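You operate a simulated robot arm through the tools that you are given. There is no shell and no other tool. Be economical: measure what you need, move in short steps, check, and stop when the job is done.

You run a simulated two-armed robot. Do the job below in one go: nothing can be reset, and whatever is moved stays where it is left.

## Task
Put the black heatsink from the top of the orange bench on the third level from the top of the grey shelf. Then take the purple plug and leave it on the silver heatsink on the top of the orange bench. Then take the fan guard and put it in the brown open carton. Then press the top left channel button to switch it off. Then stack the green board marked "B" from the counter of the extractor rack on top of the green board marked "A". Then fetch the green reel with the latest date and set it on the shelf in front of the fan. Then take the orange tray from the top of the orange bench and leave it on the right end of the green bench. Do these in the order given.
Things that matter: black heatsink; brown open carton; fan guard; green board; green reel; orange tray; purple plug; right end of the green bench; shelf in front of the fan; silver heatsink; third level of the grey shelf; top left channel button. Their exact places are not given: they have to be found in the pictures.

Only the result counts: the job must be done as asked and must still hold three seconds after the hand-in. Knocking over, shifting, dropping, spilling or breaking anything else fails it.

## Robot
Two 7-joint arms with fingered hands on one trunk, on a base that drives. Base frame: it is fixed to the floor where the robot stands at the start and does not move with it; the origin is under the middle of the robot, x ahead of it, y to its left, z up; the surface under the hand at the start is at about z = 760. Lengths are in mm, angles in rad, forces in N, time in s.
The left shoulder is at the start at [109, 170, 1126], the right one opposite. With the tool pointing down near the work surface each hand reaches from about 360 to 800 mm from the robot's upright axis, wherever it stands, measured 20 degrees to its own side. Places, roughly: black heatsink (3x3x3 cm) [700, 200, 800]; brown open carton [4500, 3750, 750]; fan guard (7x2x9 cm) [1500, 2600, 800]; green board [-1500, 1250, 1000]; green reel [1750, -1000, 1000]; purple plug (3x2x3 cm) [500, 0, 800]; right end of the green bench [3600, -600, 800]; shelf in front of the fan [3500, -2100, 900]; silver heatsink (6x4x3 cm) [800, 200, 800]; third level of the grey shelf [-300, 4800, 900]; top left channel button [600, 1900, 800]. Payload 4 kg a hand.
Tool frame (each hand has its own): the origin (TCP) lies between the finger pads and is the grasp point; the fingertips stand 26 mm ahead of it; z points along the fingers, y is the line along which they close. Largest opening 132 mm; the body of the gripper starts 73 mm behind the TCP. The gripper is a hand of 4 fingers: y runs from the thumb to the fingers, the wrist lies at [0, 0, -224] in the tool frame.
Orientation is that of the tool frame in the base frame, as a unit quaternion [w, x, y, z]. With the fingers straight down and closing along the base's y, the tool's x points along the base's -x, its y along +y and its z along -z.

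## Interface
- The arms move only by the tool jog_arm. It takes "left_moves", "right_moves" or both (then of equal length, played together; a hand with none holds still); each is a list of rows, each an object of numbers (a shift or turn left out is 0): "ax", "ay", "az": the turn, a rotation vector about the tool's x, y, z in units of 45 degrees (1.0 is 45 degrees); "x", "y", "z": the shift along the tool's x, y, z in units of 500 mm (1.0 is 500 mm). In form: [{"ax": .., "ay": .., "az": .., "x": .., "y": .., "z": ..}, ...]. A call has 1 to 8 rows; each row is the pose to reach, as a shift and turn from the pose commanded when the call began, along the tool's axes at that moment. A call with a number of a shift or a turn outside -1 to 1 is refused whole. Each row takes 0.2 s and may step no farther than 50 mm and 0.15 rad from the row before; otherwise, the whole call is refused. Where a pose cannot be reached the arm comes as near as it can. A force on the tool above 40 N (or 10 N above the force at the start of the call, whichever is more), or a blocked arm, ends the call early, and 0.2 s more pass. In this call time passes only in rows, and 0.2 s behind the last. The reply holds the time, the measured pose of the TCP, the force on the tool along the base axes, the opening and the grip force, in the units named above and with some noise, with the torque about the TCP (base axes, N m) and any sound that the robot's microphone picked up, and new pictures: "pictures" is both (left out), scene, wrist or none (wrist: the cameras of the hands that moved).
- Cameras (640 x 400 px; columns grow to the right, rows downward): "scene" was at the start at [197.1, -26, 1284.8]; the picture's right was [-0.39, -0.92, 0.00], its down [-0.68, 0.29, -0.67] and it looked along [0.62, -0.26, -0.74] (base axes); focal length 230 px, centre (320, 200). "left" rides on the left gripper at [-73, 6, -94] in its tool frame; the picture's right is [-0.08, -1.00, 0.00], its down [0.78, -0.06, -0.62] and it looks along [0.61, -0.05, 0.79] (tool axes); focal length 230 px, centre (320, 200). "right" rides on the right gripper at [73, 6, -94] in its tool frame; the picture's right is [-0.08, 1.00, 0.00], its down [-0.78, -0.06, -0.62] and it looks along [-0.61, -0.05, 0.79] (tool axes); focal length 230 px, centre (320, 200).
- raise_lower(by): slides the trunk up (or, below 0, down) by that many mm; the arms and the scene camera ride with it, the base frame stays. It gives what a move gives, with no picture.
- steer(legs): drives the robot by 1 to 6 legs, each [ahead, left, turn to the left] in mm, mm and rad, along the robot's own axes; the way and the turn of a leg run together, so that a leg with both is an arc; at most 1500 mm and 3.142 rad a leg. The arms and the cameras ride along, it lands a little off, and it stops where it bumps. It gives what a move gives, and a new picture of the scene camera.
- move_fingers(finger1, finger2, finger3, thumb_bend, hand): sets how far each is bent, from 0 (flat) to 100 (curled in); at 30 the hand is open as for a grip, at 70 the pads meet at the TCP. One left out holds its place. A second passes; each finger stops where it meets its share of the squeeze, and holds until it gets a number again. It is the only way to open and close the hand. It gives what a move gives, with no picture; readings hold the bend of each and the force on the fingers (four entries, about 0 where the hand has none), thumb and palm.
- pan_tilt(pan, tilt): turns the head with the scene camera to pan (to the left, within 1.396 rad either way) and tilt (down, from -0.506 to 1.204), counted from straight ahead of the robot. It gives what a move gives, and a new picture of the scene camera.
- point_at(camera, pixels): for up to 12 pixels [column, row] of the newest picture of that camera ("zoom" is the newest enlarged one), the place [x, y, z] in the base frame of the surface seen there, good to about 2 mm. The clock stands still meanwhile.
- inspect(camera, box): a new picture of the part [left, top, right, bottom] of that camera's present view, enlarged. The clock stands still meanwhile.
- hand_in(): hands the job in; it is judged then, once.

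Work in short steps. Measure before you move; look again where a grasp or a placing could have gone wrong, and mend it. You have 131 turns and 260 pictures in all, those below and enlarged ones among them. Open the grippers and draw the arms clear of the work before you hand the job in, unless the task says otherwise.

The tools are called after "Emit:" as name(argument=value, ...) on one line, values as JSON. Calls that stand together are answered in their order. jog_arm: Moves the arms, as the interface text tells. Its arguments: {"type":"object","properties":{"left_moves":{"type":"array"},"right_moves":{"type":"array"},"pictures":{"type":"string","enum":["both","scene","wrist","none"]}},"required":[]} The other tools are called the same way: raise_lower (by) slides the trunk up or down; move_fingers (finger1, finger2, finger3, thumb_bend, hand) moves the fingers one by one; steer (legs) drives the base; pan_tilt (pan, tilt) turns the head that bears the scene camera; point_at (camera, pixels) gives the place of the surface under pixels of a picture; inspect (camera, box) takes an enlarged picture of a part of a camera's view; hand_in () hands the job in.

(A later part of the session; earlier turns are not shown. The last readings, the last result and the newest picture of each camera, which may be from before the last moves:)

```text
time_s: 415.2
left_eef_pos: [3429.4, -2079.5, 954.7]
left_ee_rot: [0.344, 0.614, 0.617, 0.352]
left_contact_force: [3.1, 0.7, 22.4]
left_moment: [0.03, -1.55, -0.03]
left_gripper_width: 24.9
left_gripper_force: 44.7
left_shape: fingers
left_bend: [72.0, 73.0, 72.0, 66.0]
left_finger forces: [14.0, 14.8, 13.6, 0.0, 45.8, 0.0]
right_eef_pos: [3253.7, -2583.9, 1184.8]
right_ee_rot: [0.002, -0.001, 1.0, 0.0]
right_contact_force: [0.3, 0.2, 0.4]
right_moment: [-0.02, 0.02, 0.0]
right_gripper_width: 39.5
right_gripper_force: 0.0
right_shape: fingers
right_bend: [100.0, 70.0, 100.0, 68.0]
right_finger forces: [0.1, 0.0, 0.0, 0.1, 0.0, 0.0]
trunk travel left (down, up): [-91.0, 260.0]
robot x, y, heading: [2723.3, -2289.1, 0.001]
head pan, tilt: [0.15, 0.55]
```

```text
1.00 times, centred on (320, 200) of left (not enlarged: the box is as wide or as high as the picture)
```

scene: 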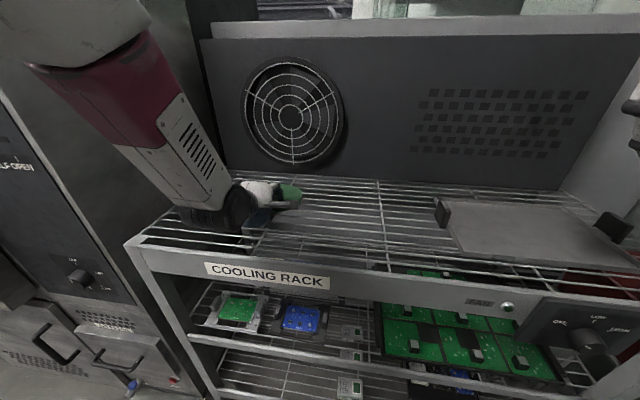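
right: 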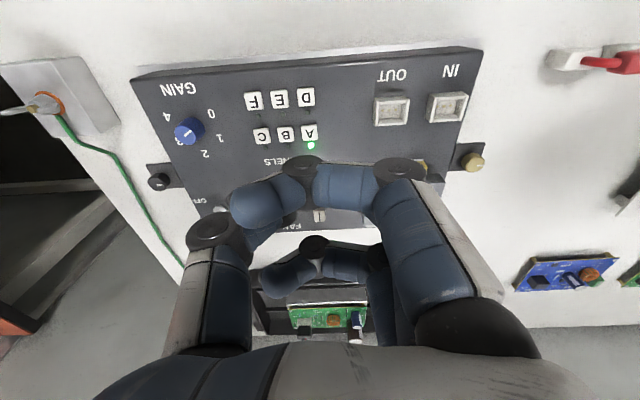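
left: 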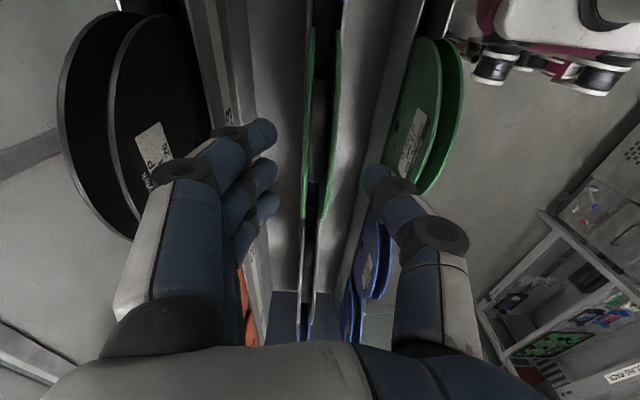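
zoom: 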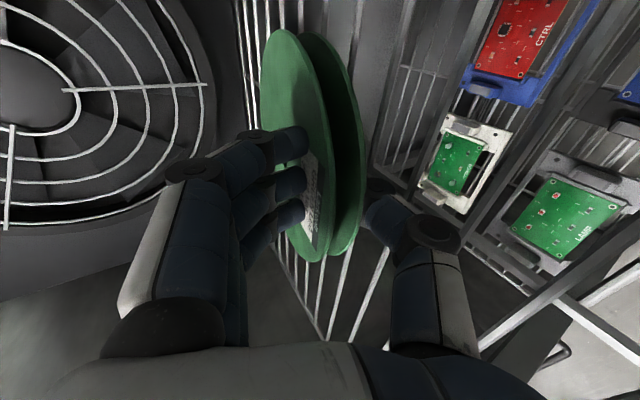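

Lowering brought the TCP to z≈955 with 22 N of contact: the reel's far rim is pressing on the grid. I raise the trunk 60 mm to relieve it and look again.

Emit:
raise_lower(by=60)

Emit:
inspect(camera="left", box=[0, 0, 640, 399])

Emit:
inspect(camera="scene", box=[120, 130, 400, 310])

Emit:
point_at(camera="zoom", pixels=[[390, 110], [400, 130], [345, 165], [200, 190], [300, 300], [100, 250], [460, 150], [420, 165]])

```text
time_s: 416.2
left_eef_pos: [3429.9, -2078.8, 1009.1]
left_ee_rot: [0.34, 0.615, 0.62, 0.347]
left_contact_force: [-0.3, 0.6, -0.7]
left_moment: [-0.03, 0.03, 0.01]
left_gripper_width: 23.9
left_gripper_force: 15.3
left_shape: fingers
left_bend: [72.0, 72.0, 72.0, 67.0]
left_finger forces: [4.8, 5.1, 4.6, 0.0, 15.5, 0.0]
right_eef_pos: [3256.5, -2582.3, 1242.0]
right_ee_rot: [0.0, 0.0, 1.0, 0.0]
right_contact_force: [0.8, 0.1, -0.2]
right_moment: [-0.02, 0.01, -0.02]
right_gripper_width: 39.7
right_gripper_force: 0.1
right_shape: fingers
right_bend: [100.0, 70.0, 100.0, 68.0]
right_finger forces: [0.1, 0.0, 0.1, 0.0, 0.0, 0.0]
trunk travel left (down, up): [-151.0, 200.0]
robot x, y, heading: [2720.4, -2285.1, 0.0]
head pan, tilt: [0.15, 0.55]
```

```text
1.00 times, centred on (320, 200) of left (not enlarged: the box is as wide or as high as the picture)
```

zoom: 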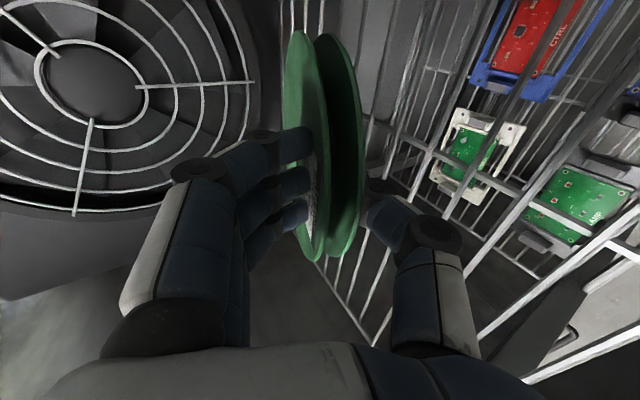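

```text
2.22 times, centred on (260, 220) of scene
```

zoom: 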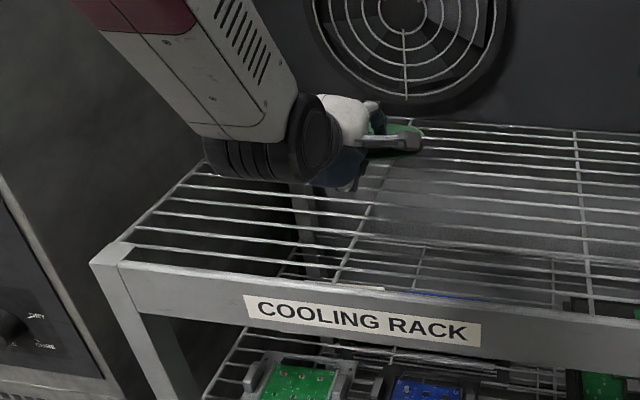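

```text
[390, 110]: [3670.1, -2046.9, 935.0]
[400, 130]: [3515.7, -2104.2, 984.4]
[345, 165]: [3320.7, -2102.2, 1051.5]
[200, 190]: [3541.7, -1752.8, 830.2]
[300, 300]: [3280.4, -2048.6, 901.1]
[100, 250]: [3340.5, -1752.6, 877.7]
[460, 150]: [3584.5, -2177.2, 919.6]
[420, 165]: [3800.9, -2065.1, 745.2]
```

The grid top is z≈920, and the far rim is now about touching (no force, pitch 32°). I flatten the hand to ≈18° while lowering, pivoting about the far rim.

Emit:
jog_arm(left_moves=[{"ax": -0.1, "y": -0.02}, {"ax": -0.2, "y": -0.042, "z": 0.001}, {"ax": -0.304, "y": -0.064, "z": 0.002}], pictures="none")

Emit:
inspect(camera="scene", box=[120, 130, 400, 310])

```text
time_s: 417.0
left_eef_pos: [3414.8, -2078.6, 983.7]
left_ee_rot: [0.412, 0.57, 0.573, 0.42]
left_contact_force: [-0.1, -0.1, -0.8]
left_moment: [-0.02, 0.05, -0.01]
left_gripper_width: 23.7
left_gripper_force: 14.7
left_shape: fingers
left_bend: [72.0, 72.0, 72.0, 67.0]
left_finger forces: [4.8, 5.1, 4.7, 0.0, 15.7, 0.0]
right_eef_pos: [3255.1, -2583.0, 1243.1]
right_ee_rot: [-0.001, -0.002, 1.0, 0.0]
right_contact_force: [-0.7, 0.0, 0.4]
right_moment: [0.0, 0.0, 0.0]
right_gripper_width: 39.3
right_gripper_force: 0.0
right_shape: fingers
right_bend: [100.0, 70.0, 100.0, 68.0]
right_finger forces: [0.0, 0.0, 0.0, 0.0, 0.1, 0.1]
trunk travel left (down, up): [-151.0, 200.0]
robot x, y, heading: [2724.0, -2288.3, 0.003]
head pan, tilt: [0.15, 0.55]
```

```text
2.22 times, centred on (260, 220) of scene
```

zoom: 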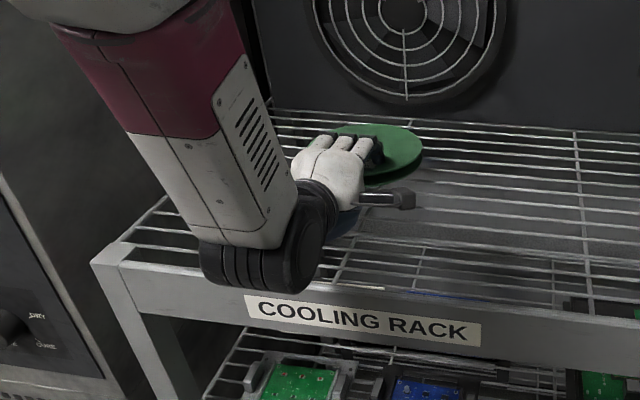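

No contact yet, reel nearly flat in front of the fan. I lower 4 mm, open the three upper fingers so it rests on thumb and far rim, then lower the hand 17 mm.

Emit:
jog_arm(left_moves=[{"y": -0.008, "z": 0.003}], pictures="none")

Emit:
move_fingers(hand="left", finger1=50, finger2=50, finger3=50)

Emit:
jog_arm(left_moves=[{"y": -0.016, "z": 0.005}, {"y": -0.032, "z": 0.01}], pictures="none")

Emit:
inspect(camera="scene", box=[180, 150, 360, 270])

```text
time_s: 417.4
left_eef_pos: [3414.9, -2079.3, 979.6]
left_ee_rot: [0.412, 0.57, 0.573, 0.42]
left_contact_force: [0.3, 0.6, -1.7]
left_moment: [-0.02, 0.06, 0.0]
left_gripper_width: 23.7
left_gripper_force: 14.9
left_shape: fingers
left_bend: [72.0, 72.0, 72.0, 67.0]
left_finger forces: [4.8, 5.1, 4.6, 0.1, 15.8, 0.1]
right_eef_pos: [3255.7, -2583.1, 1243.8]
right_ee_rot: [-0.001, -0.002, 1.0, 0.0]
right_contact_force: [0.4, -0.4, 0.1]
right_moment: [0.01, -0.06, -0.02]
right_gripper_width: 39.7
right_gripper_force: 0.1
right_shape: fingers
right_bend: [100.0, 70.0, 100.0, 68.0]
right_finger forces: [0.1, 0.1, 0.0, 0.0, 0.1, 0.0]
trunk travel left (down, up): [-151.0, 200.0]
robot x, y, heading: [2717.2, -2289.9, -0.001]
head pan, tilt: [0.15, 0.55]
```

```text
time_s: 418.4
left_eef_pos: [3414.9, -2079.0, 979.7]
left_ee_rot: [0.413, 0.57, 0.573, 0.42]
left_contact_force: [-0.9, 0.2, -0.6]
left_moment: [0.02, -0.02, 0.0]
left_gripper_width: 35.6
left_gripper_force: 0.3
left_shape: fingers
left_bend: [50.0, 50.0, 50.0, 73.0]
left_finger forces: [0.0, 0.0, 0.0, 0.1, 0.6, 0.0]
right_eef_pos: [3255.4, -2583.4, 1244.0]
right_ee_rot: [0.0, -0.001, 1.0, 0.0]
right_contact_force: [0.9, -0.3, -0.1]
right_moment: [-0.01, -0.01, -0.01]
right_gripper_width: 39.5
right_gripper_force: 0.0
right_shape: fingers
right_bend: [100.0, 70.0, 100.0, 68.0]
right_finger forces: [0.0, 0.0, 0.0, 0.0, 0.0, 0.1]
trunk travel left (down, up): [-151.0, 200.0]
robot x, y, heading: [2720.6, -2286.7, 0.002]
head pan, tilt: [0.15, 0.55]
```

```text
time_s: 419.0
left_eef_pos: [3414.6, -2078.2, 961.5]
left_ee_rot: [0.412, 0.57, 0.573, 0.42]
left_contact_force: [-0.9, -0.1, -2.1]
left_moment: [0.0, 0.01, 0.01]
left_gripper_width: 35.5
left_gripper_force: 0.2
left_shape: fingers
left_bend: [50.0, 50.0, 50.0, 74.0]
left_finger forces: [0.0, 0.0, 0.0, 0.0, 0.6, 0.0]
right_eef_pos: [3255.2, -2582.8, 1244.2]
right_ee_rot: [0.0, -0.002, 1.0, 0.0]
right_contact_force: [1.0, -0.2, 0.1]
right_moment: [-0.04, -0.02, -0.04]
right_gripper_width: 39.5
right_gripper_force: 0.0
right_shape: fingers
right_bend: [100.0, 70.0, 100.0, 68.0]
right_finger forces: [0.0, 0.1, 0.1, 0.0, 0.1, 0.1]
trunk travel left (down, up): [-151.0, 200.0]
robot x, y, heading: [2717.5, -2286.8, -0.0]
head pan, tilt: [0.15, 0.55]
```

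```text
3.33 times, centred on (270, 210) of scene
```

zoom: 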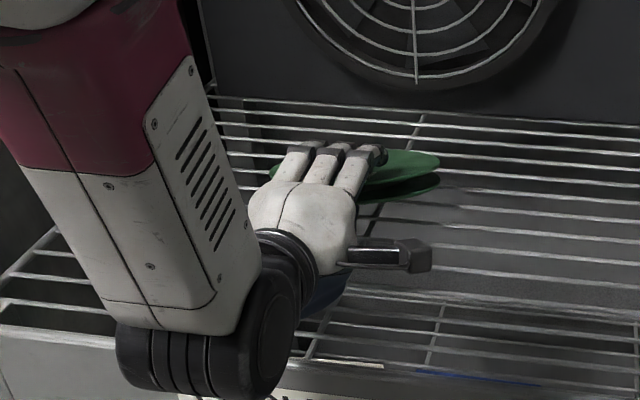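

The reel rests on thumb and far rim. I open the thumb gently to let the near edge down, then draw the hand straight back.

Emit:
move_fingers(hand="left", finger1=42, finger2=42, finger3=42, thumb_bend=60)

Emit:
jog_arm(left_moves=[{"y": -0.02, "z": -0.062}, {"y": -0.045, "z": -0.14}, {"y": -0.072, "z": -0.225}, {"y": -0.098, "z": -0.305}, {"y": -0.09, "z": -0.36}], pictures="scene")

Emit:
inspect(camera="scene", box=[180, 130, 420, 270])

```text
time_s: 420.0
left_eef_pos: [3414.9, -2079.6, 964.1]
left_ee_rot: [0.413, 0.569, 0.573, 0.421]
left_contact_force: [2.3, -0.1, 10.0]
left_moment: [0.01, 0.33, 0.01]
left_gripper_width: 64.0
left_gripper_force: 5.8
left_shape: fingers
left_bend: [42.0, 42.0, 42.0, 60.0]
left_finger forces: [0.1, 0.1, 0.1, 0.0, 11.3, 0.1]
right_eef_pos: [3255.5, -2582.7, 1245.2]
right_ee_rot: [0.001, -0.001, 1.0, -0.001]
right_contact_force: [-0.2, 0.5, 0.3]
right_moment: [-0.01, -0.05, -0.01]
right_gripper_width: 39.8
right_gripper_force: 0.1
right_shape: fingers
right_bend: [100.0, 70.0, 100.0, 68.0]
right_finger forces: [0.0, 0.1, 0.0, 0.1, 0.1, 0.1]
trunk travel left (down, up): [-151.0, 200.0]
robot x, y, heading: [2720.4, -2289.3, 0.002]
head pan, tilt: [0.15, 0.55]
```

```text
time_s: 421.2
left_eef_pos: [3266.4, -2090.3, 954.5]
left_ee_rot: [0.412, 0.57, 0.573, 0.422]
left_contact_force: [-1.2, 1.1, 3.2]
left_moment: [-0.01, 0.0, 0.01]
left_gripper_width: 62.8
left_gripper_force: 2.3
left_shape: fingers
left_bend: [42.0, 42.0, 42.0, 62.0]
left_finger forces: [0.0, 0.1, 0.0, 0.0, 4.6, 0.1]
left hand out of reach, approached as far as the arm can: row 4, 5
right_eef_pos: [3254.5, -2583.0, 1243.5]
right_ee_rot: [-0.001, -0.002, 1.0, -0.001]
right_contact_force: [-0.9, 0.7, -0.4]
right_moment: [0.05, -0.03, -0.03]
right_gripper_width: 39.6
right_gripper_force: 0.1
right_shape: fingers
right_bend: [100.0, 70.0, 100.0, 68.0]
right_finger forces: [0.0, 0.0, 0.0, 0.0, 0.0, 0.0]
trunk travel left (down, up): [-151.0, 200.0]
robot x, y, heading: [2719.4, -2286.6, 0.002]
head pan, tilt: [0.15, 0.55]
```

scene: 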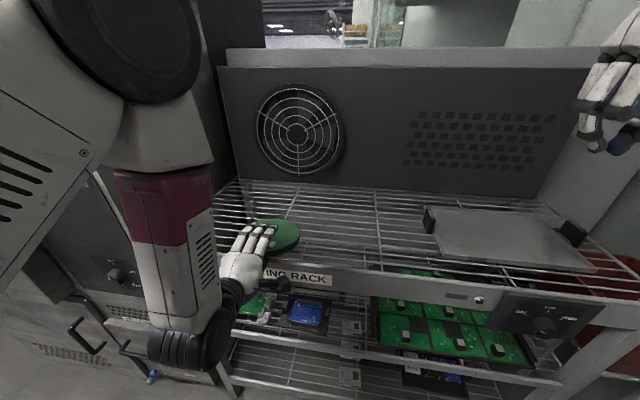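

```text
2.67 times, centred on (300, 200) of scene
```

zoom: 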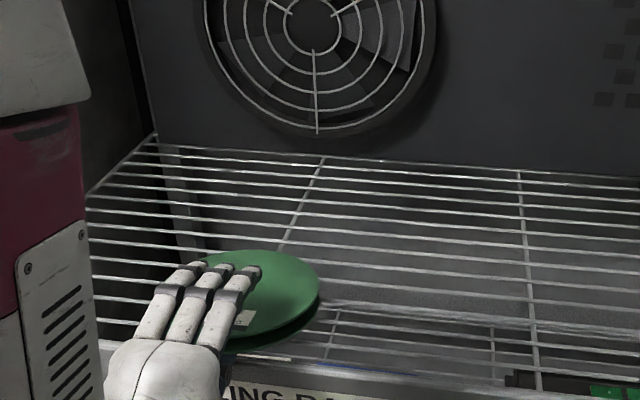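

The reel slid back with the thumb and is now near the front of the shelf. I measure where it lies relative to the thumb and lip.

Emit:
point_at(camera="zoom", pixels=[[262, 252], [318, 290], [280, 335], [240, 345], [225, 340], [243, 318], [260, 300], [205, 258], [300, 358], [232, 330], [265, 272]])

Emit:
inspect(camera="left", box=[0, 0, 640, 399])

```text
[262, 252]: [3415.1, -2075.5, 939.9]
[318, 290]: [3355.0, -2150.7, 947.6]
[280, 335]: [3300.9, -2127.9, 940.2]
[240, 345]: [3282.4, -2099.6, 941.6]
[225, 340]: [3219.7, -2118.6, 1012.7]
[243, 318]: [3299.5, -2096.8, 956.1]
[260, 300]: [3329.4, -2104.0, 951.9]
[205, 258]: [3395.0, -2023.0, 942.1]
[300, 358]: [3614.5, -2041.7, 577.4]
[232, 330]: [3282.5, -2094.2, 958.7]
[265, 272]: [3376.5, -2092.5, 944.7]
```

```text
1.00 times, centred on (320, 200) of left (not enlarged: the box is as wide or as high as the picture)
```

zoom: 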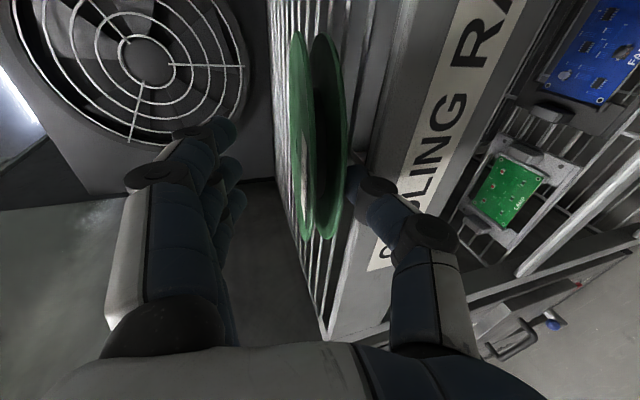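

The reel's centre is ≈(3342,-2084), near rim at the front lip (x≈3280). I'll free the thumb in front of the lip: open the upper fingers wide, back the base 35 mm, then drop the hand 45 mm so the reel rests on the grid.

Emit:
move_fingers(hand="left", finger1=15, finger2=15, finger3=15)

Emit:
steer(legs=[[-36, 0, 0]])

Emit:
jog_arm(left_moves=[{"y": -0.03, "z": 0.008}, {"y": -0.06, "z": 0.016}, {"y": -0.09, "z": 0.022}], pictures="none")

Emit:
inspect(camera="scene", box=[180, 160, 400, 300])

Emit:
inspect(camera="left", box=[0, 0, 640, 399])

```text
time_s: 422.2
left_eef_pos: [3268.3, -2091.0, 955.3]
left_ee_rot: [0.413, 0.569, 0.573, 0.421]
left_contact_force: [-2.4, 0.3, 2.5]
left_moment: [0.02, 0.02, 0.01]
left_gripper_width: 97.8
left_gripper_force: 2.8
left_shape: fingers
left_bend: [15.0, 15.0, 15.0, 62.0]
left_finger forces: [0.1, 0.0, 0.1, 0.0, 4.6, 0.0]
right_eef_pos: [3255.9, -2581.3, 1243.4]
right_ee_rot: [0.001, -0.001, 1.0, 0.0]
right_contact_force: [0.2, -0.1, -0.2]
right_moment: [0.01, 0.01, -0.02]
right_gripper_width: 39.6
right_gripper_force: 0.1
right_shape: fingers
right_bend: [100.0, 70.0, 100.0, 68.0]
right_finger forces: [0.0, 0.1, 0.1, 0.0, 0.0, 0.0]
trunk travel left (down, up): [-151.0, 200.0]
robot x, y, heading: [2722.4, -2286.8, 0.003]
head pan, tilt: [0.15, 0.55]
```

```text
time_s: 423.0
left_eef_pos: [3231.9, -2090.3, 954.4]
left_ee_rot: [0.413, 0.57, 0.573, 0.42]
left_contact_force: [-0.1, 0.5, -0.1]
left_moment: [0.0, 0.02, -0.01]
left_gripper_width: 102.7
left_gripper_force: 0.1
left_shape: fingers
left_bend: [15.0, 15.0, 15.0, 60.0]
left_finger forces: [0.0, 0.0, 0.0, 0.0, 0.5, 0.0]
right_eef_pos: [3218.3, -2583.0, 1244.9]
right_ee_rot: [0.0, 0.0, 1.0, 0.0]
right_contact_force: [-0.6, -0.5, 0.2]
right_moment: [0.0, -0.04, 0.03]
right_gripper_width: 39.5
right_gripper_force: 0.0
right_shape: fingers
right_bend: [100.0, 70.0, 100.0, 68.0]
right_finger forces: [0.0, 0.1, 0.0, 0.0, 0.0, 0.1]
trunk travel left (down, up): [-151.0, 200.0]
robot x, y, heading: [2685.2, -2287.6, 0.001]
head pan, tilt: [0.15, 0.55]
```

scene: 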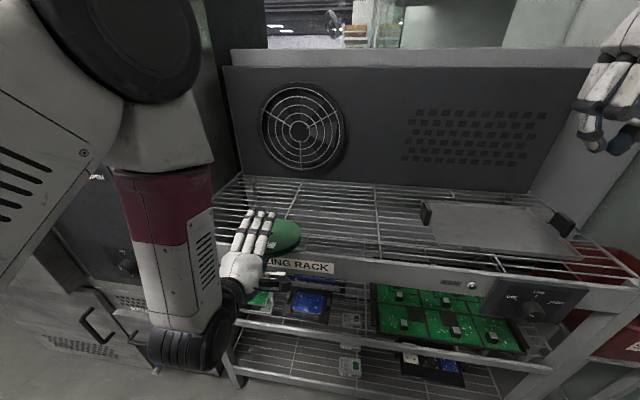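

```text
time_s: 423.8
left_eef_pos: [3229.3, -2089.7, 908.7]
left_ee_rot: [0.412, 0.571, 0.573, 0.42]
left_contact_force: [1.0, 0.1, 0.1]
left_moment: [0.01, 0.01, 0.02]
left_gripper_width: 102.9
left_gripper_force: 0.0
left_shape: fingers
left_bend: [15.0, 15.0, 15.0, 60.0]
left_finger forces: [0.0, 0.0, 0.0, 0.0, 0.0, 0.0]
right_eef_pos: [3220.1, -2583.4, 1243.5]
right_ee_rot: [0.0, -0.001, 1.0, -0.001]
right_contact_force: [-1.2, 0.2, 1.0]
right_moment: [0.06, -0.01, 0.02]
right_gripper_width: 39.4
right_gripper_force: 0.0
right_shape: fingers
right_bend: [100.0, 70.0, 100.0, 68.0]
right_finger forces: [0.1, 0.0, 0.0, 0.1, 0.0, 0.0]
trunk travel left (down, up): [-151.0, 200.0]
robot x, y, heading: [2683.7, -2287.0, 0.005]
head pan, tilt: [0.15, 0.55]
```

```text
2.86 times, centred on (290, 230) of scene
```

zoom: 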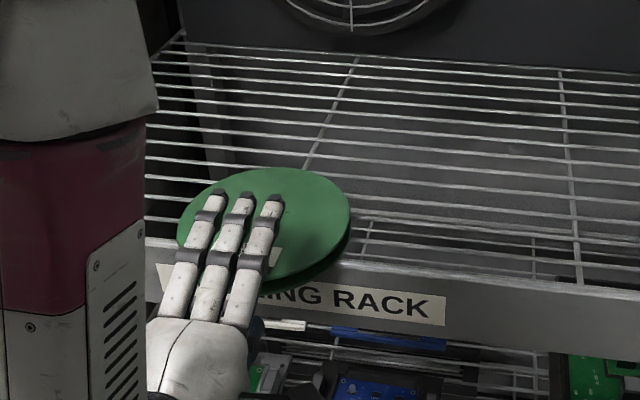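

```text
1.00 times, centred on (320, 200) of left (not enlarged: the box is as wide or as high as the picture)
```

zoom: 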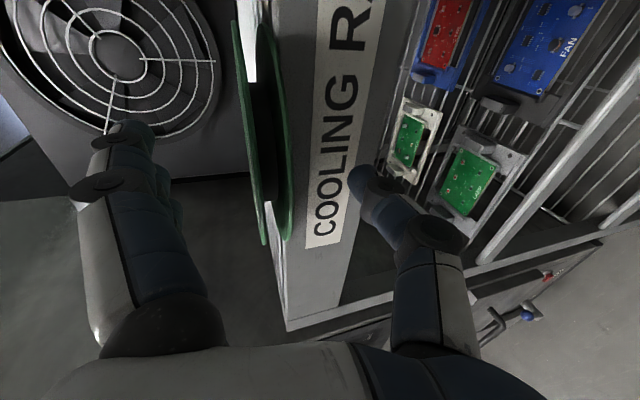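

The reel lies on the grid, free of the hand, overhanging the lip a bit. I back off, form a closed fist pointing 45° down at reel height, and then push the near rim forward to x≈3360 by driving ahead.

Emit:
steer(legs=[[-120, 0, 0]])

Emit:
move_fingers(hand="left", finger1=70, finger2=70, finger3=70, thumb_bend=68)

Emit:
jog_arm(left_moves=[{"ax": 0.15, "y": 0.022, "z": -0.007}, {"ax": 0.3, "y": 0.044, "z": -0.014}, {"ax": 0.45, "y": 0.066, "z": -0.021}, {"ax": 0.6, "y": 0.0875, "z": -0.028}], pictures="none")

Emit:
steer(legs=[[60, 0, 0]])

Emit:
inspect(camera="scene", box=[180, 160, 400, 300])

Emit:
point_at(camera="zoom", pixels=[[265, 220], [265, 190], [300, 270], [260, 285], [345, 215], [230, 270], [280, 250]])

```text
time_s: 425.1
left_eef_pos: [3106.8, -2088.8, 910.6]
left_ee_rot: [0.412, 0.57, 0.573, 0.42]
left_contact_force: [0.7, -0.1, 0.8]
left_moment: [0.0, 0.02, -0.01]
left_gripper_width: 103.1
left_gripper_force: 0.1
left_shape: fingers
left_bend: [15.0, 15.0, 15.0, 60.0]
left_finger forces: [0.1, 0.0, 0.1, 0.0, 0.1, 0.0]
right_eef_pos: [3096.3, -2583.7, 1244.3]
right_ee_rot: [0.001, -0.001, 1.0, 0.0]
right_contact_force: [-0.2, 0.4, 0.8]
right_moment: [-0.01, -0.02, -0.02]
right_gripper_width: 39.6
right_gripper_force: 0.0
right_shape: fingers
right_bend: [100.0, 70.0, 100.0, 68.0]
right_finger forces: [0.0, 0.0, 0.0, 0.1, 0.1, 0.0]
trunk travel left (down, up): [-151.0, 200.0]
robot x, y, heading: [2559.2, -2286.4, 0.003]
head pan, tilt: [0.15, 0.55]
```

scene: 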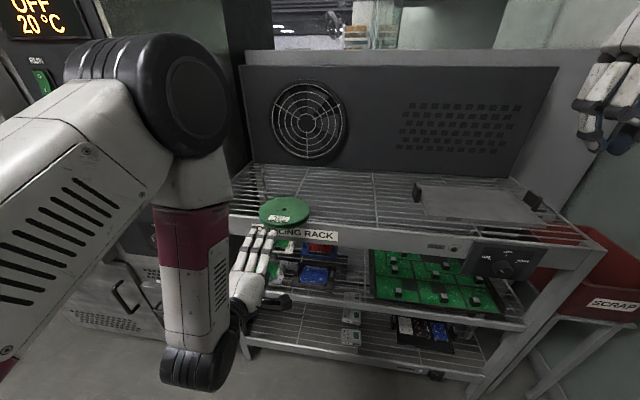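

```text
time_s: 426.1
left_eef_pos: [3107.5, -2089.1, 909.7]
left_ee_rot: [0.412, 0.57, 0.573, 0.42]
left_contact_force: [-0.5, 0.2, 1.1]
left_moment: [-0.03, -0.02, -0.01]
left_gripper_width: 16.6
left_gripper_force: 0.0
left_shape: fingers
left_bend: [70.0, 70.0, 70.0, 68.0]
left_finger forces: [0.1, 0.0, 0.1, 0.1, 0.0, 0.0]
right_eef_pos: [3097.4, -2584.4, 1243.8]
right_ee_rot: [0.0, -0.002, 1.0, 0.0]
right_contact_force: [0.8, 0.0, 0.1]
right_moment: [0.04, 0.02, 0.01]
right_gripper_width: 39.6
right_gripper_force: 0.1
right_shape: fingers
right_bend: [100.0, 70.0, 100.0, 68.0]
right_finger forces: [0.0, 0.1, 0.1, 0.1, 0.0, 0.1]
trunk travel left (down, up): [-151.0, 200.0]
robot x, y, heading: [2563.4, -2287.7, 0.007]
head pan, tilt: [0.15, 0.55]
```

```text
time_s: 427.1
left_eef_pos: [3107.3, -2089.6, 955.8]
left_ee_rot: [0.267, 0.651, 0.655, 0.275]
left_contact_force: [0.8, -0.6, -0.8]
left_moment: [0.01, -0.05, 0.02]
left_gripper_width: 16.3
left_gripper_force: 0.1
left_shape: fingers
left_bend: [70.0, 70.0, 70.0, 68.0]
left_finger forces: [0.0, 0.0, 0.0, 0.1, 0.0, 0.0]
right_eef_pos: [3095.9, -2583.9, 1244.5]
right_ee_rot: [0.001, -0.001, 1.0, 0.0]
right_contact_force: [-0.6, -0.6, 0.4]
right_moment: [0.01, 0.02, 0.01]
right_gripper_width: 39.6
right_gripper_force: 0.0
right_shape: fingers
right_bend: [100.0, 70.0, 100.0, 68.0]
right_finger forces: [0.0, 0.0, 0.0, 0.0, 0.0, 0.0]
trunk travel left (down, up): [-151.0, 200.0]
robot x, y, heading: [2560.1, -2287.0, 0.004]
head pan, tilt: [0.15, 0.55]
```

```text
time_s: 428.0
left_eef_pos: [3168.0, -2089.3, 955.3]
left_ee_rot: [0.267, 0.651, 0.655, 0.275]
left_contact_force: [-0.3, 0.2, -1.0]
left_moment: [0.01, 0.02, 0.0]
left_gripper_width: 16.5
left_gripper_force: 0.0
left_shape: fingers
left_bend: [70.0, 70.0, 70.0, 68.0]
left_finger forces: [0.0, 0.0, 0.0, 0.0, 0.0, 0.0]
right_eef_pos: [3158.6, -2581.8, 1243.6]
right_ee_rot: [0.0, -0.001, 1.0, 0.0]
right_contact_force: [0.8, 0.3, -0.5]
right_moment: [-0.01, 0.08, 0.02]
right_gripper_width: 39.7
right_gripper_force: 0.0
right_shape: fingers
right_bend: [100.0, 70.0, 100.0, 68.0]
right_finger forces: [0.0, 0.1, 0.0, 0.0, 0.0, 0.0]
trunk travel left (down, up): [-151.0, 200.0]
robot x, y, heading: [2623.9, -2290.0, 0.001]
head pan, tilt: [0.15, 0.55]
```

scene: 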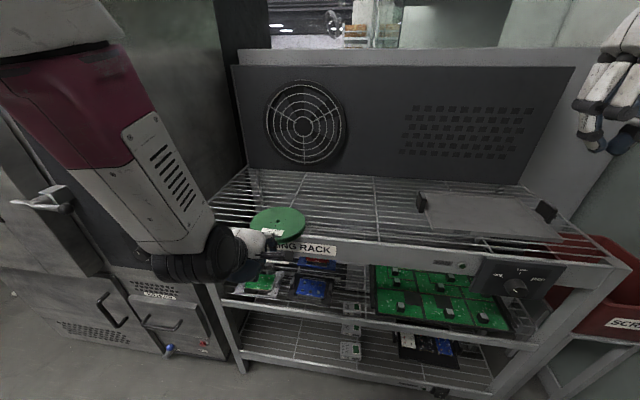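

```text
2.86 times, centred on (290, 230) of scene
```

zoom: 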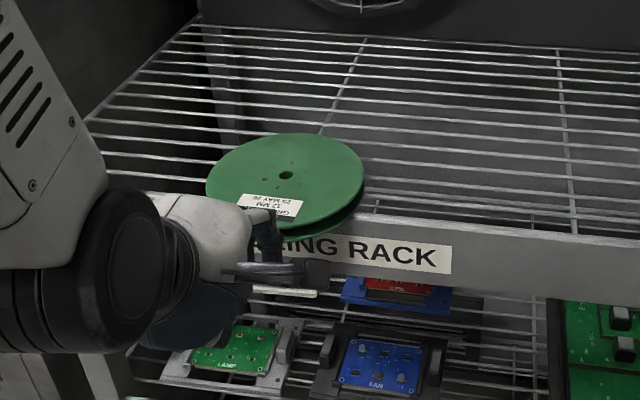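

```text
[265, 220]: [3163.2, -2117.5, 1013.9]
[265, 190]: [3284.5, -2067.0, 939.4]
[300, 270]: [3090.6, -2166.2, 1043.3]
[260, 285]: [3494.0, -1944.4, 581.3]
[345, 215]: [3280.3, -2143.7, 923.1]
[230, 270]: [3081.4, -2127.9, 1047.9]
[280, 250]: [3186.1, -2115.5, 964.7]
```

The reel is flat; I lower the fist 6 mm and push it forward ~185 mm, then back away and check.

Emit:
jog_arm(left_moves=[{"y": -0.0085, "z": 0.0085}], pictures="none")

Emit:
steer(legs=[[175, 0, 0]])

Emit:
steer(legs=[[-220, 0, 0]])

Emit:
point_at(camera="scene", pixels=[[285, 205], [285, 195], [300, 200], [270, 205], [285, 215]])

```text
time_s: 428.4
left_eef_pos: [3166.1, -2089.8, 948.4]
left_ee_rot: [0.267, 0.651, 0.655, 0.275]
left_contact_force: [-0.2, 0.2, 0.7]
left_moment: [0.0, -0.01, -0.01]
left_gripper_width: 16.5
left_gripper_force: 0.1
left_shape: fingers
left_bend: [70.0, 70.0, 70.0, 68.0]
left_finger forces: [0.0, 0.0, 0.0, 0.0, 0.0, 0.1]
right_eef_pos: [3156.2, -2583.3, 1243.3]
right_ee_rot: [0.001, -0.001, 1.0, 0.0]
right_contact_force: [-0.6, 0.1, -0.4]
right_moment: [0.03, -0.01, -0.02]
right_gripper_width: 39.5
right_gripper_force: 0.0
right_shape: fingers
right_bend: [100.0, 70.0, 100.0, 68.0]
right_finger forces: [0.0, 0.0, 0.1, 0.0, 0.0, 0.0]
trunk travel left (down, up): [-151.0, 200.0]
robot x, y, heading: [2622.7, -2285.2, 0.003]
head pan, tilt: [0.15, 0.55]
```

```text
time_s: 429.7
left_eef_pos: [3270.0, -2088.9, 945.3]
left_ee_rot: [0.263, 0.653, 0.657, 0.269]
left_contact_force: [-3.7, -0.5, 4.1]
left_moment: [0.02, 0.07, -0.02]
left_gripper_width: 15.3
left_gripper_force: 3.3
left_shape: fingers
left_bend: [70.0, 70.0, 70.0, 69.0]
left_finger forces: [0.0, 0.0, 0.0, 0.0, 5.9, 0.0]
right_eef_pos: [3266.7, -2582.8, 1243.5]
right_ee_rot: [0.0, -0.002, 1.0, 0.0]
right_contact_force: [0.3, 0.1, -0.6]
right_moment: [0.01, -0.02, 0.03]
right_gripper_width: 39.4
right_gripper_force: 0.0
right_shape: fingers
right_bend: [100.0, 70.0, 100.0, 68.0]
right_finger forces: [0.0, 0.1, 0.0, 0.0, 0.0, 0.1]
trunk travel left (down, up): [-151.0, 200.0]
robot x, y, heading: [2730.9, -2287.6, -0.002]
head pan, tilt: [0.15, 0.55]
stopped in leg 1: the force on the tool passed its limit at 80 N (the readings are from after the stop); the commanded pose is now the measured one
```

scene: 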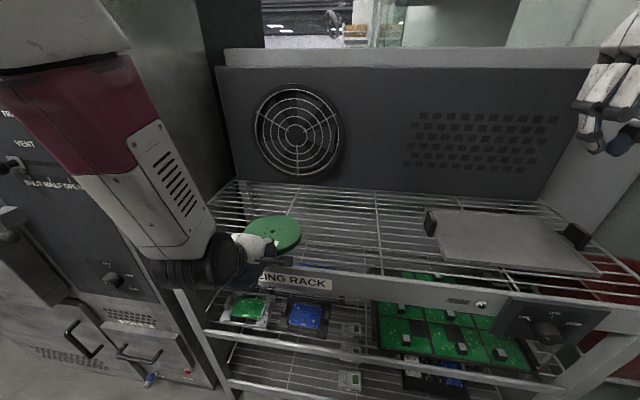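

```text
time_s: 431.4
left_eef_pos: [3050.4, -2089.6, 945.6]
left_ee_rot: [0.263, 0.654, 0.656, 0.27]
left_contact_force: [-0.3, -0.5, -0.2]
left_moment: [-0.01, -0.02, 0.02]
left_gripper_width: 16.0
left_gripper_force: 0.0
left_shape: fingers
left_bend: [70.0, 70.0, 70.0, 68.0]
left_finger forces: [0.0, 0.0, 0.0, 0.1, 0.0, 0.0]
right_eef_pos: [3046.2, -2584.8, 1243.8]
right_ee_rot: [0.0, 0.0, 1.0, 0.0]
right_contact_force: [0.1, 0.6, 0.2]
right_moment: [0.01, -0.04, -0.02]
right_gripper_width: 39.6
right_gripper_force: 0.1
right_shape: fingers
right_bend: [100.0, 70.0, 100.0, 68.0]
right_finger forces: [0.0, 0.0, 0.0, 0.0, 0.0, 0.1]
trunk travel left (down, up): [-151.0, 200.0]
robot x, y, heading: [2512.4, -2285.8, -0.0]
head pan, tilt: [0.15, 0.55]
```

scene: 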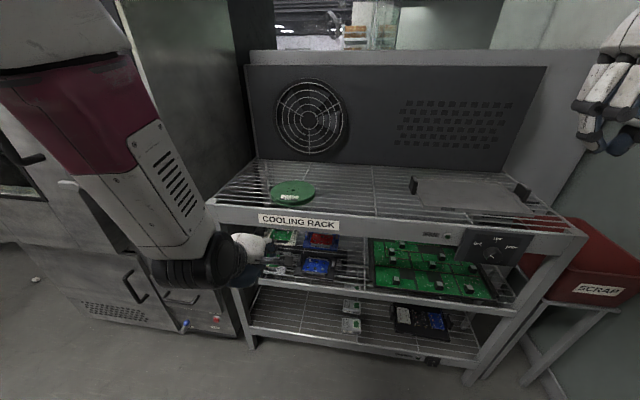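

```text
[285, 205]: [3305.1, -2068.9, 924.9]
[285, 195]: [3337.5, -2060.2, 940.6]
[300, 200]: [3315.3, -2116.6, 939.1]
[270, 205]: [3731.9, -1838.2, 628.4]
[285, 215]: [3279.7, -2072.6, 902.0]
```

The reel lies flat and wholly on the shelf, but close to the lip. I raise the fist 15 mm and push it further in, back off, bring the left hand upright, and start the drive back north along the aisle.

Emit:
jog_arm(left_moves=[{"y": 0.023, "z": -0.023}], pictures="none")

Emit:
steer(legs=[[310, 0, 0]])

Emit:
steer(legs=[[-330, 0, 0]])

Emit:
jog_arm(left_moves=[{"ax": 0.1667, "y": 0.035, "z": -0.035}, {"ax": 0.3333, "y": 0.07, "z": -0.07}, {"ax": 0.5, "y": 0.105, "z": -0.105}, {"ax": 0.6667, "y": 0.14, "z": -0.14}, {"ax": 0.8333, "y": 0.14, "z": -0.14}, {"ax": 1.0, "y": 0.14, "z": -0.14}], pictures="none")

Emit:
inspect(camera="scene", box=[200, 80, 440, 240])

Emit:
steer(legs=[[0, 0, 1.571], [0, 160, 0], [1450, 0, 0], [1450, 0, 0], [1450, 0, 0], [1450, 0, 0]])

```text
time_s: 431.8
left_eef_pos: [3049.6, -2090.6, 962.6]
left_ee_rot: [0.263, 0.654, 0.656, 0.27]
left_contact_force: [-0.1, -0.3, -0.7]
left_moment: [-0.01, 0.01, -0.01]
left_gripper_width: 15.8
left_gripper_force: 0.1
left_shape: fingers
left_bend: [70.0, 70.0, 70.0, 68.0]
left_finger forces: [0.0, 0.0, 0.1, 0.1, 0.1, 0.0]
right_eef_pos: [3044.8, -2584.8, 1243.2]
right_ee_rot: [-0.001, 0.0, 1.0, -0.001]
right_contact_force: [0.2, 0.2, -0.2]
right_moment: [0.02, 0.0, -0.02]
right_gripper_width: 39.2
right_gripper_force: 0.1
right_shape: fingers
right_bend: [100.0, 70.0, 100.0, 68.0]
right_finger forces: [0.0, 0.1, 0.0, 0.0, 0.0, 0.0]
trunk travel left (down, up): [-151.0, 200.0]
robot x, y, heading: [2510.9, -2289.8, 0.0]
head pan, tilt: [0.15, 0.55]
```

```text
time_s: 433.9
left_eef_pos: [3362.5, -2088.8, 960.9]
left_ee_rot: [0.263, 0.653, 0.658, 0.269]
left_contact_force: [-0.2, 0.0, -0.1]
left_moment: [-0.03, 0.02, -0.01]
left_gripper_width: 16.1
left_gripper_force: 0.0
left_shape: fingers
left_bend: [70.0, 70.0, 70.0, 68.0]
left_finger forces: [0.0, 0.0, 0.0, 0.0, 0.1, 0.0]
right_eef_pos: [3358.4, -2582.5, 1243.5]
right_ee_rot: [-0.001, -0.002, 1.0, 0.0]
right_contact_force: [0.4, -0.2, -0.4]
right_moment: [0.02, 0.0, 0.0]
right_gripper_width: 39.6
right_gripper_force: 0.0
right_shape: fingers
right_bend: [100.0, 70.0, 100.0, 68.0]
right_finger forces: [0.0, 0.0, 0.0, 0.1, 0.0, 0.1]
trunk travel left (down, up): [-151.0, 200.0]
robot x, y, heading: [2821.3, -2287.1, 0.004]
head pan, tilt: [0.15, 0.55]
```

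scene: 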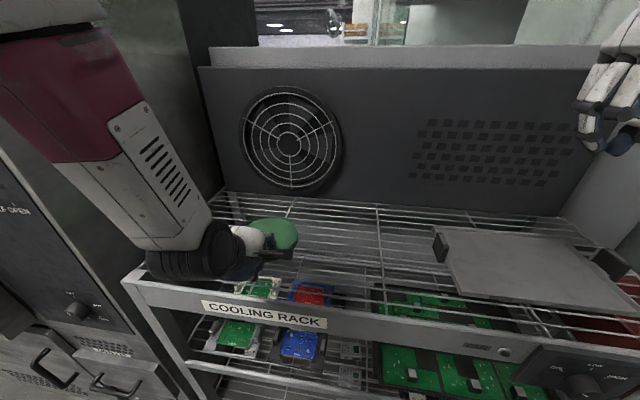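

```text
time_s: 436.0
left_eef_pos: [3031.5, -2090.5, 961.8]
left_ee_rot: [0.262, 0.654, 0.657, 0.269]
left_contact_force: [-0.4, -0.6, 0.1]
left_moment: [0.02, -0.01, 0.02]
left_gripper_width: 16.1
left_gripper_force: 0.0
left_shape: fingers
left_bend: [70.0, 70.0, 70.0, 68.0]
left_finger forces: [0.0, 0.0, 0.1, 0.1, 0.1, 0.0]
right_eef_pos: [3026.1, -2585.4, 1242.8]
right_ee_rot: [-0.001, -0.001, 1.0, 0.0]
right_contact_force: [0.2, 0.3, 0.2]
right_moment: [-0.01, -0.05, -0.02]
right_gripper_width: 39.4
right_gripper_force: 0.0
right_shape: fingers
right_bend: [100.0, 70.0, 100.0, 68.0]
right_finger forces: [0.1, 0.1, 0.0, 0.0, 0.0, 0.0]
trunk travel left (down, up): [-151.0, 200.0]
robot x, y, heading: [2492.8, -2287.0, -0.002]
head pan, tilt: [0.15, 0.55]
```

scene: 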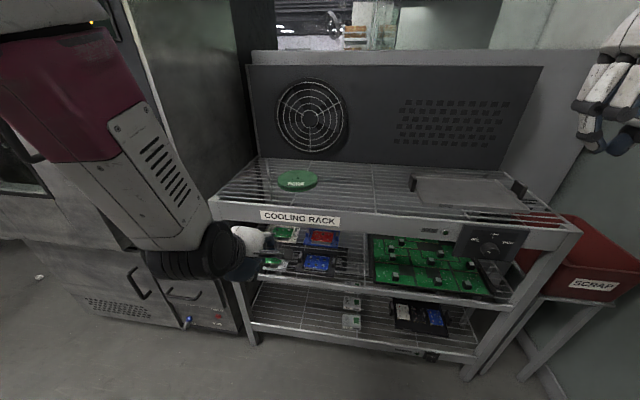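

```text
time_s: 437.4
left_eef_pos: [3033.2, -2091.9, 1059.9]
left_ee_rot: [-0.008, 0.705, 0.709, -0.005]
left_contact_force: [-0.5, -0.4, 0.0]
left_moment: [0.01, 0.0, -0.03]
left_gripper_width: 16.0
left_gripper_force: 0.0
left_shape: fingers
left_bend: [70.0, 70.0, 70.0, 68.0]
left_finger forces: [0.0, 0.1, 0.0, 0.1, 0.0, 0.0]
left hand out of reach, approached as far as the arm can: row 1, 2
right_eef_pos: [3028.0, -2583.5, 1242.9]
right_ee_rot: [-0.001, 0.0, 1.0, 0.0]
right_contact_force: [0.1, 0.6, 0.1]
right_moment: [-0.03, 0.02, -0.04]
right_gripper_width: 39.5
right_gripper_force: 0.1
right_shape: fingers
right_bend: [100.0, 70.0, 100.0, 68.0]
right_finger forces: [0.1, 0.0, 0.0, 0.1, 0.0, 0.0]
trunk travel left (down, up): [-151.0, 200.0]
robot x, y, heading: [2488.8, -2284.0, -0.002]
head pan, tilt: [0.15, 0.55]
```

```text
2.50 times, centred on (320, 160) of scene
```

zoom: 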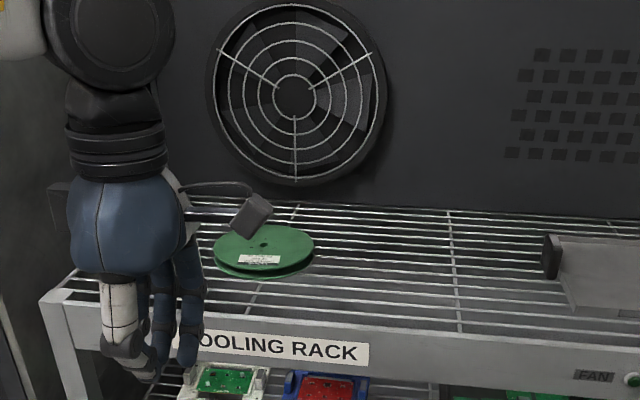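

```text
time_s: 470.6
left_eef_pos: [2211.1, 4075.1, 1061.0]
left_ee_rot: [-0.003, 0.002, 1.0, -0.008]
left_contact_force: [0.1, 0.2, 0.3]
left_moment: [-0.01, 0.03, 0.01]
left_gripper_width: 15.8
left_gripper_force: 0.1
left_shape: fingers
left_bend: [70.0, 70.0, 70.0, 68.0]
left_finger forces: [0.1, 0.1, 0.1, 0.0, 0.1, 0.1]
right_eef_pos: [2704.2, 4063.5, 1243.2]
right_ee_rot: [-0.001, -0.703, 0.712, -0.001]
right_contact_force: [0.0, 0.2, -0.3]
right_moment: [0.0, 0.02, -0.02]
right_gripper_width: 39.5
right_gripper_force: 0.1
right_shape: fingers
right_bend: [100.0, 70.0, 100.0, 68.0]
right_finger forces: [0.0, 0.0, 0.1, 0.0, 0.0, 0.0]
trunk travel left (down, up): [-151.0, 200.0]
robot x, y, heading: [2400.2, 3529.4, 1.562]
head pan, tilt: [0.15, 0.55]
```

scene: 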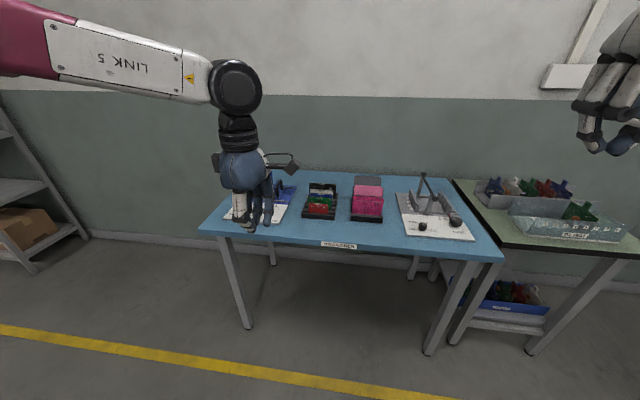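

The reel now lies well inside the shelf in front of the fan. I drive the known route back to the orange bench's right part, to stand facing the orange tray.

Emit:
steer(legs=[[0, 0, 1.58], [0, -200, 0], [1330, 0, 0], [1320, 0, 0]])

Emit:
steer(legs=[[0, 1450, 0], [0, 1450, 0], [0, 1400, 0], [0, 0, 3.14]])

Emit:
pan_tilt(pan=-0.25, tilt=0.6)

Emit:
inspect(camera="scene", box=[200, 100, 440, 300])

```text
time_s: 489.2
left_eef_pos: [-769.8, 3486.0, 1060.0]
left_ee_rot: [-0.003, 0.715, -0.699, 0.008]
left_contact_force: [0.5, 0.6, -0.2]
left_moment: [-0.01, 0.0, -0.01]
left_gripper_width: 15.8
left_gripper_force: 0.1
left_shape: fingers
left_bend: [70.0, 70.0, 70.0, 68.0]
left_finger forces: [0.0, 0.0, 0.1, 0.1, 0.0, 0.1]
right_eef_pos: [-770.4, 3978.5, 1242.8]
right_ee_rot: [0.0, 1.0, 0.008, 0.001]
right_contact_force: [0.3, -0.3, -0.1]
right_moment: [-0.02, 0.03, -0.02]
right_gripper_width: 39.6
right_gripper_force: 0.0
right_shape: fingers
right_bend: [100.0, 70.0, 100.0, 68.0]
right_finger forces: [0.0, 0.0, 0.1, 0.0, 0.0, 0.1]
trunk travel left (down, up): [-151.0, 200.0]
robot x, y, heading: [-231.0, 3689.5, -3.119]
head pan, tilt: [0.15, 0.55]
```

scene: 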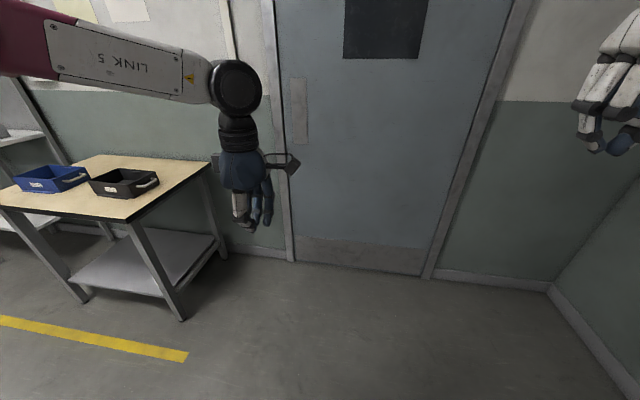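

```text
time_s: 533.9
left_eef_pos: [334.2, -417.0, 1060.2]
left_ee_rot: [-0.008, 0.709, 0.706, -0.003]
left_contact_force: [-1.2, -0.9, 0.3]
left_moment: [0.01, 0.01, -0.03]
left_gripper_width: 15.9
left_gripper_force: 0.0
left_shape: fingers
left_bend: [70.0, 70.0, 70.0, 68.0]
left_finger forces: [0.0, 0.1, 0.0, 0.0, 0.0, 0.0]
right_eef_pos: [318.9, -909.9, 1242.8]
right_ee_rot: [-0.001, 0.007, 1.0, 0.0]
right_contact_force: [-0.4, 0.5, 0.1]
right_moment: [0.04, -0.01, -0.02]
right_gripper_width: 39.8
right_gripper_force: 0.1
right_shape: fingers
right_bend: [100.0, 70.0, 100.0, 68.0]
right_finger forces: [0.1, 0.0, 0.1, 0.0, 0.0, 0.1]
trunk travel left (down, up): [-151.0, 200.0]
robot x, y, heading: [-210.1, -608.6, -0.016]
head pan, tilt: [0.15, 0.55]
```

scene: 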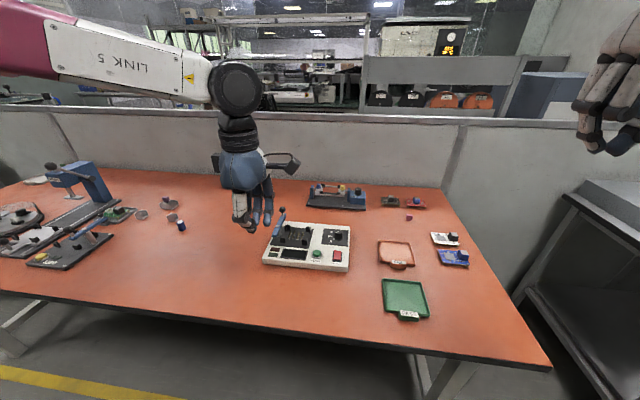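

```text
time_s: 534.8
left_eef_pos: [333.0, -416.6, 1059.5]
left_ee_rot: [-0.008, 0.709, 0.705, -0.003]
left_contact_force: [0.0, -0.1, -0.6]
left_moment: [0.03, -0.01, 0.01]
left_gripper_width: 15.8
left_gripper_force: 0.0
left_shape: fingers
left_bend: [70.0, 70.0, 70.0, 68.0]
left_finger forces: [0.1, 0.0, 0.1, 0.0, 0.1, 0.0]
right_eef_pos: [319.9, -908.5, 1243.9]
right_ee_rot: [-0.001, 0.008, 1.0, 0.001]
right_contact_force: [0.2, 0.0, -0.5]
right_moment: [-0.01, 0.02, 0.03]
right_gripper_width: 39.8
right_gripper_force: 0.1
right_shape: fingers
right_bend: [100.0, 70.0, 100.0, 68.0]
right_finger forces: [0.1, 0.0, 0.1, 0.0, 0.0, 0.1]
trunk travel left (down, up): [-151.0, 200.0]
robot x, y, heading: [-206.8, -608.7, -0.016]
head pan, tilt: [-0.25, 0.6]
```

scene: 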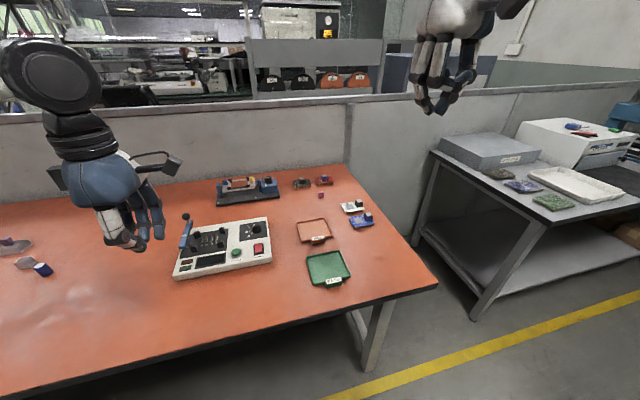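

```text
2.00 times, centred on (320, 200) of scene
```

zoom: 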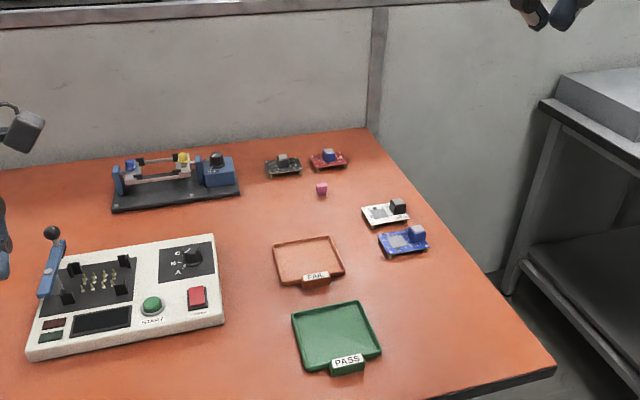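

The orange tray (FAIL) is empty. I measure its rim, and get the base nearer.

Emit:
point_at(camera="zoom", pixels=[[275, 245], [327, 237], [344, 270], [281, 285], [308, 260], [315, 274], [315, 281], [300, 240], [278, 265], [337, 254], [310, 284]])

Emit:
inspect(camera="scene", box=[290, 210, 340, 250])

```text
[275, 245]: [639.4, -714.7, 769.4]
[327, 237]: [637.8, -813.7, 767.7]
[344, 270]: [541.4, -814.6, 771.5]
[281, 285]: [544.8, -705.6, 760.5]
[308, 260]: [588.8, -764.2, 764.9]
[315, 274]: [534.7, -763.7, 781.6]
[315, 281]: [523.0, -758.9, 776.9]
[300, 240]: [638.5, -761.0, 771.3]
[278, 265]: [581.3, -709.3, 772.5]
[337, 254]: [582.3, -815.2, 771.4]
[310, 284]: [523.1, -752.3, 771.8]
```

```text
10.00 times, centred on (315, 230) of scene
```

zoom: 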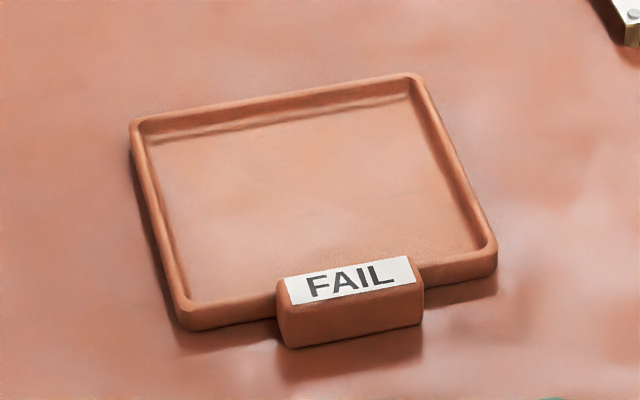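

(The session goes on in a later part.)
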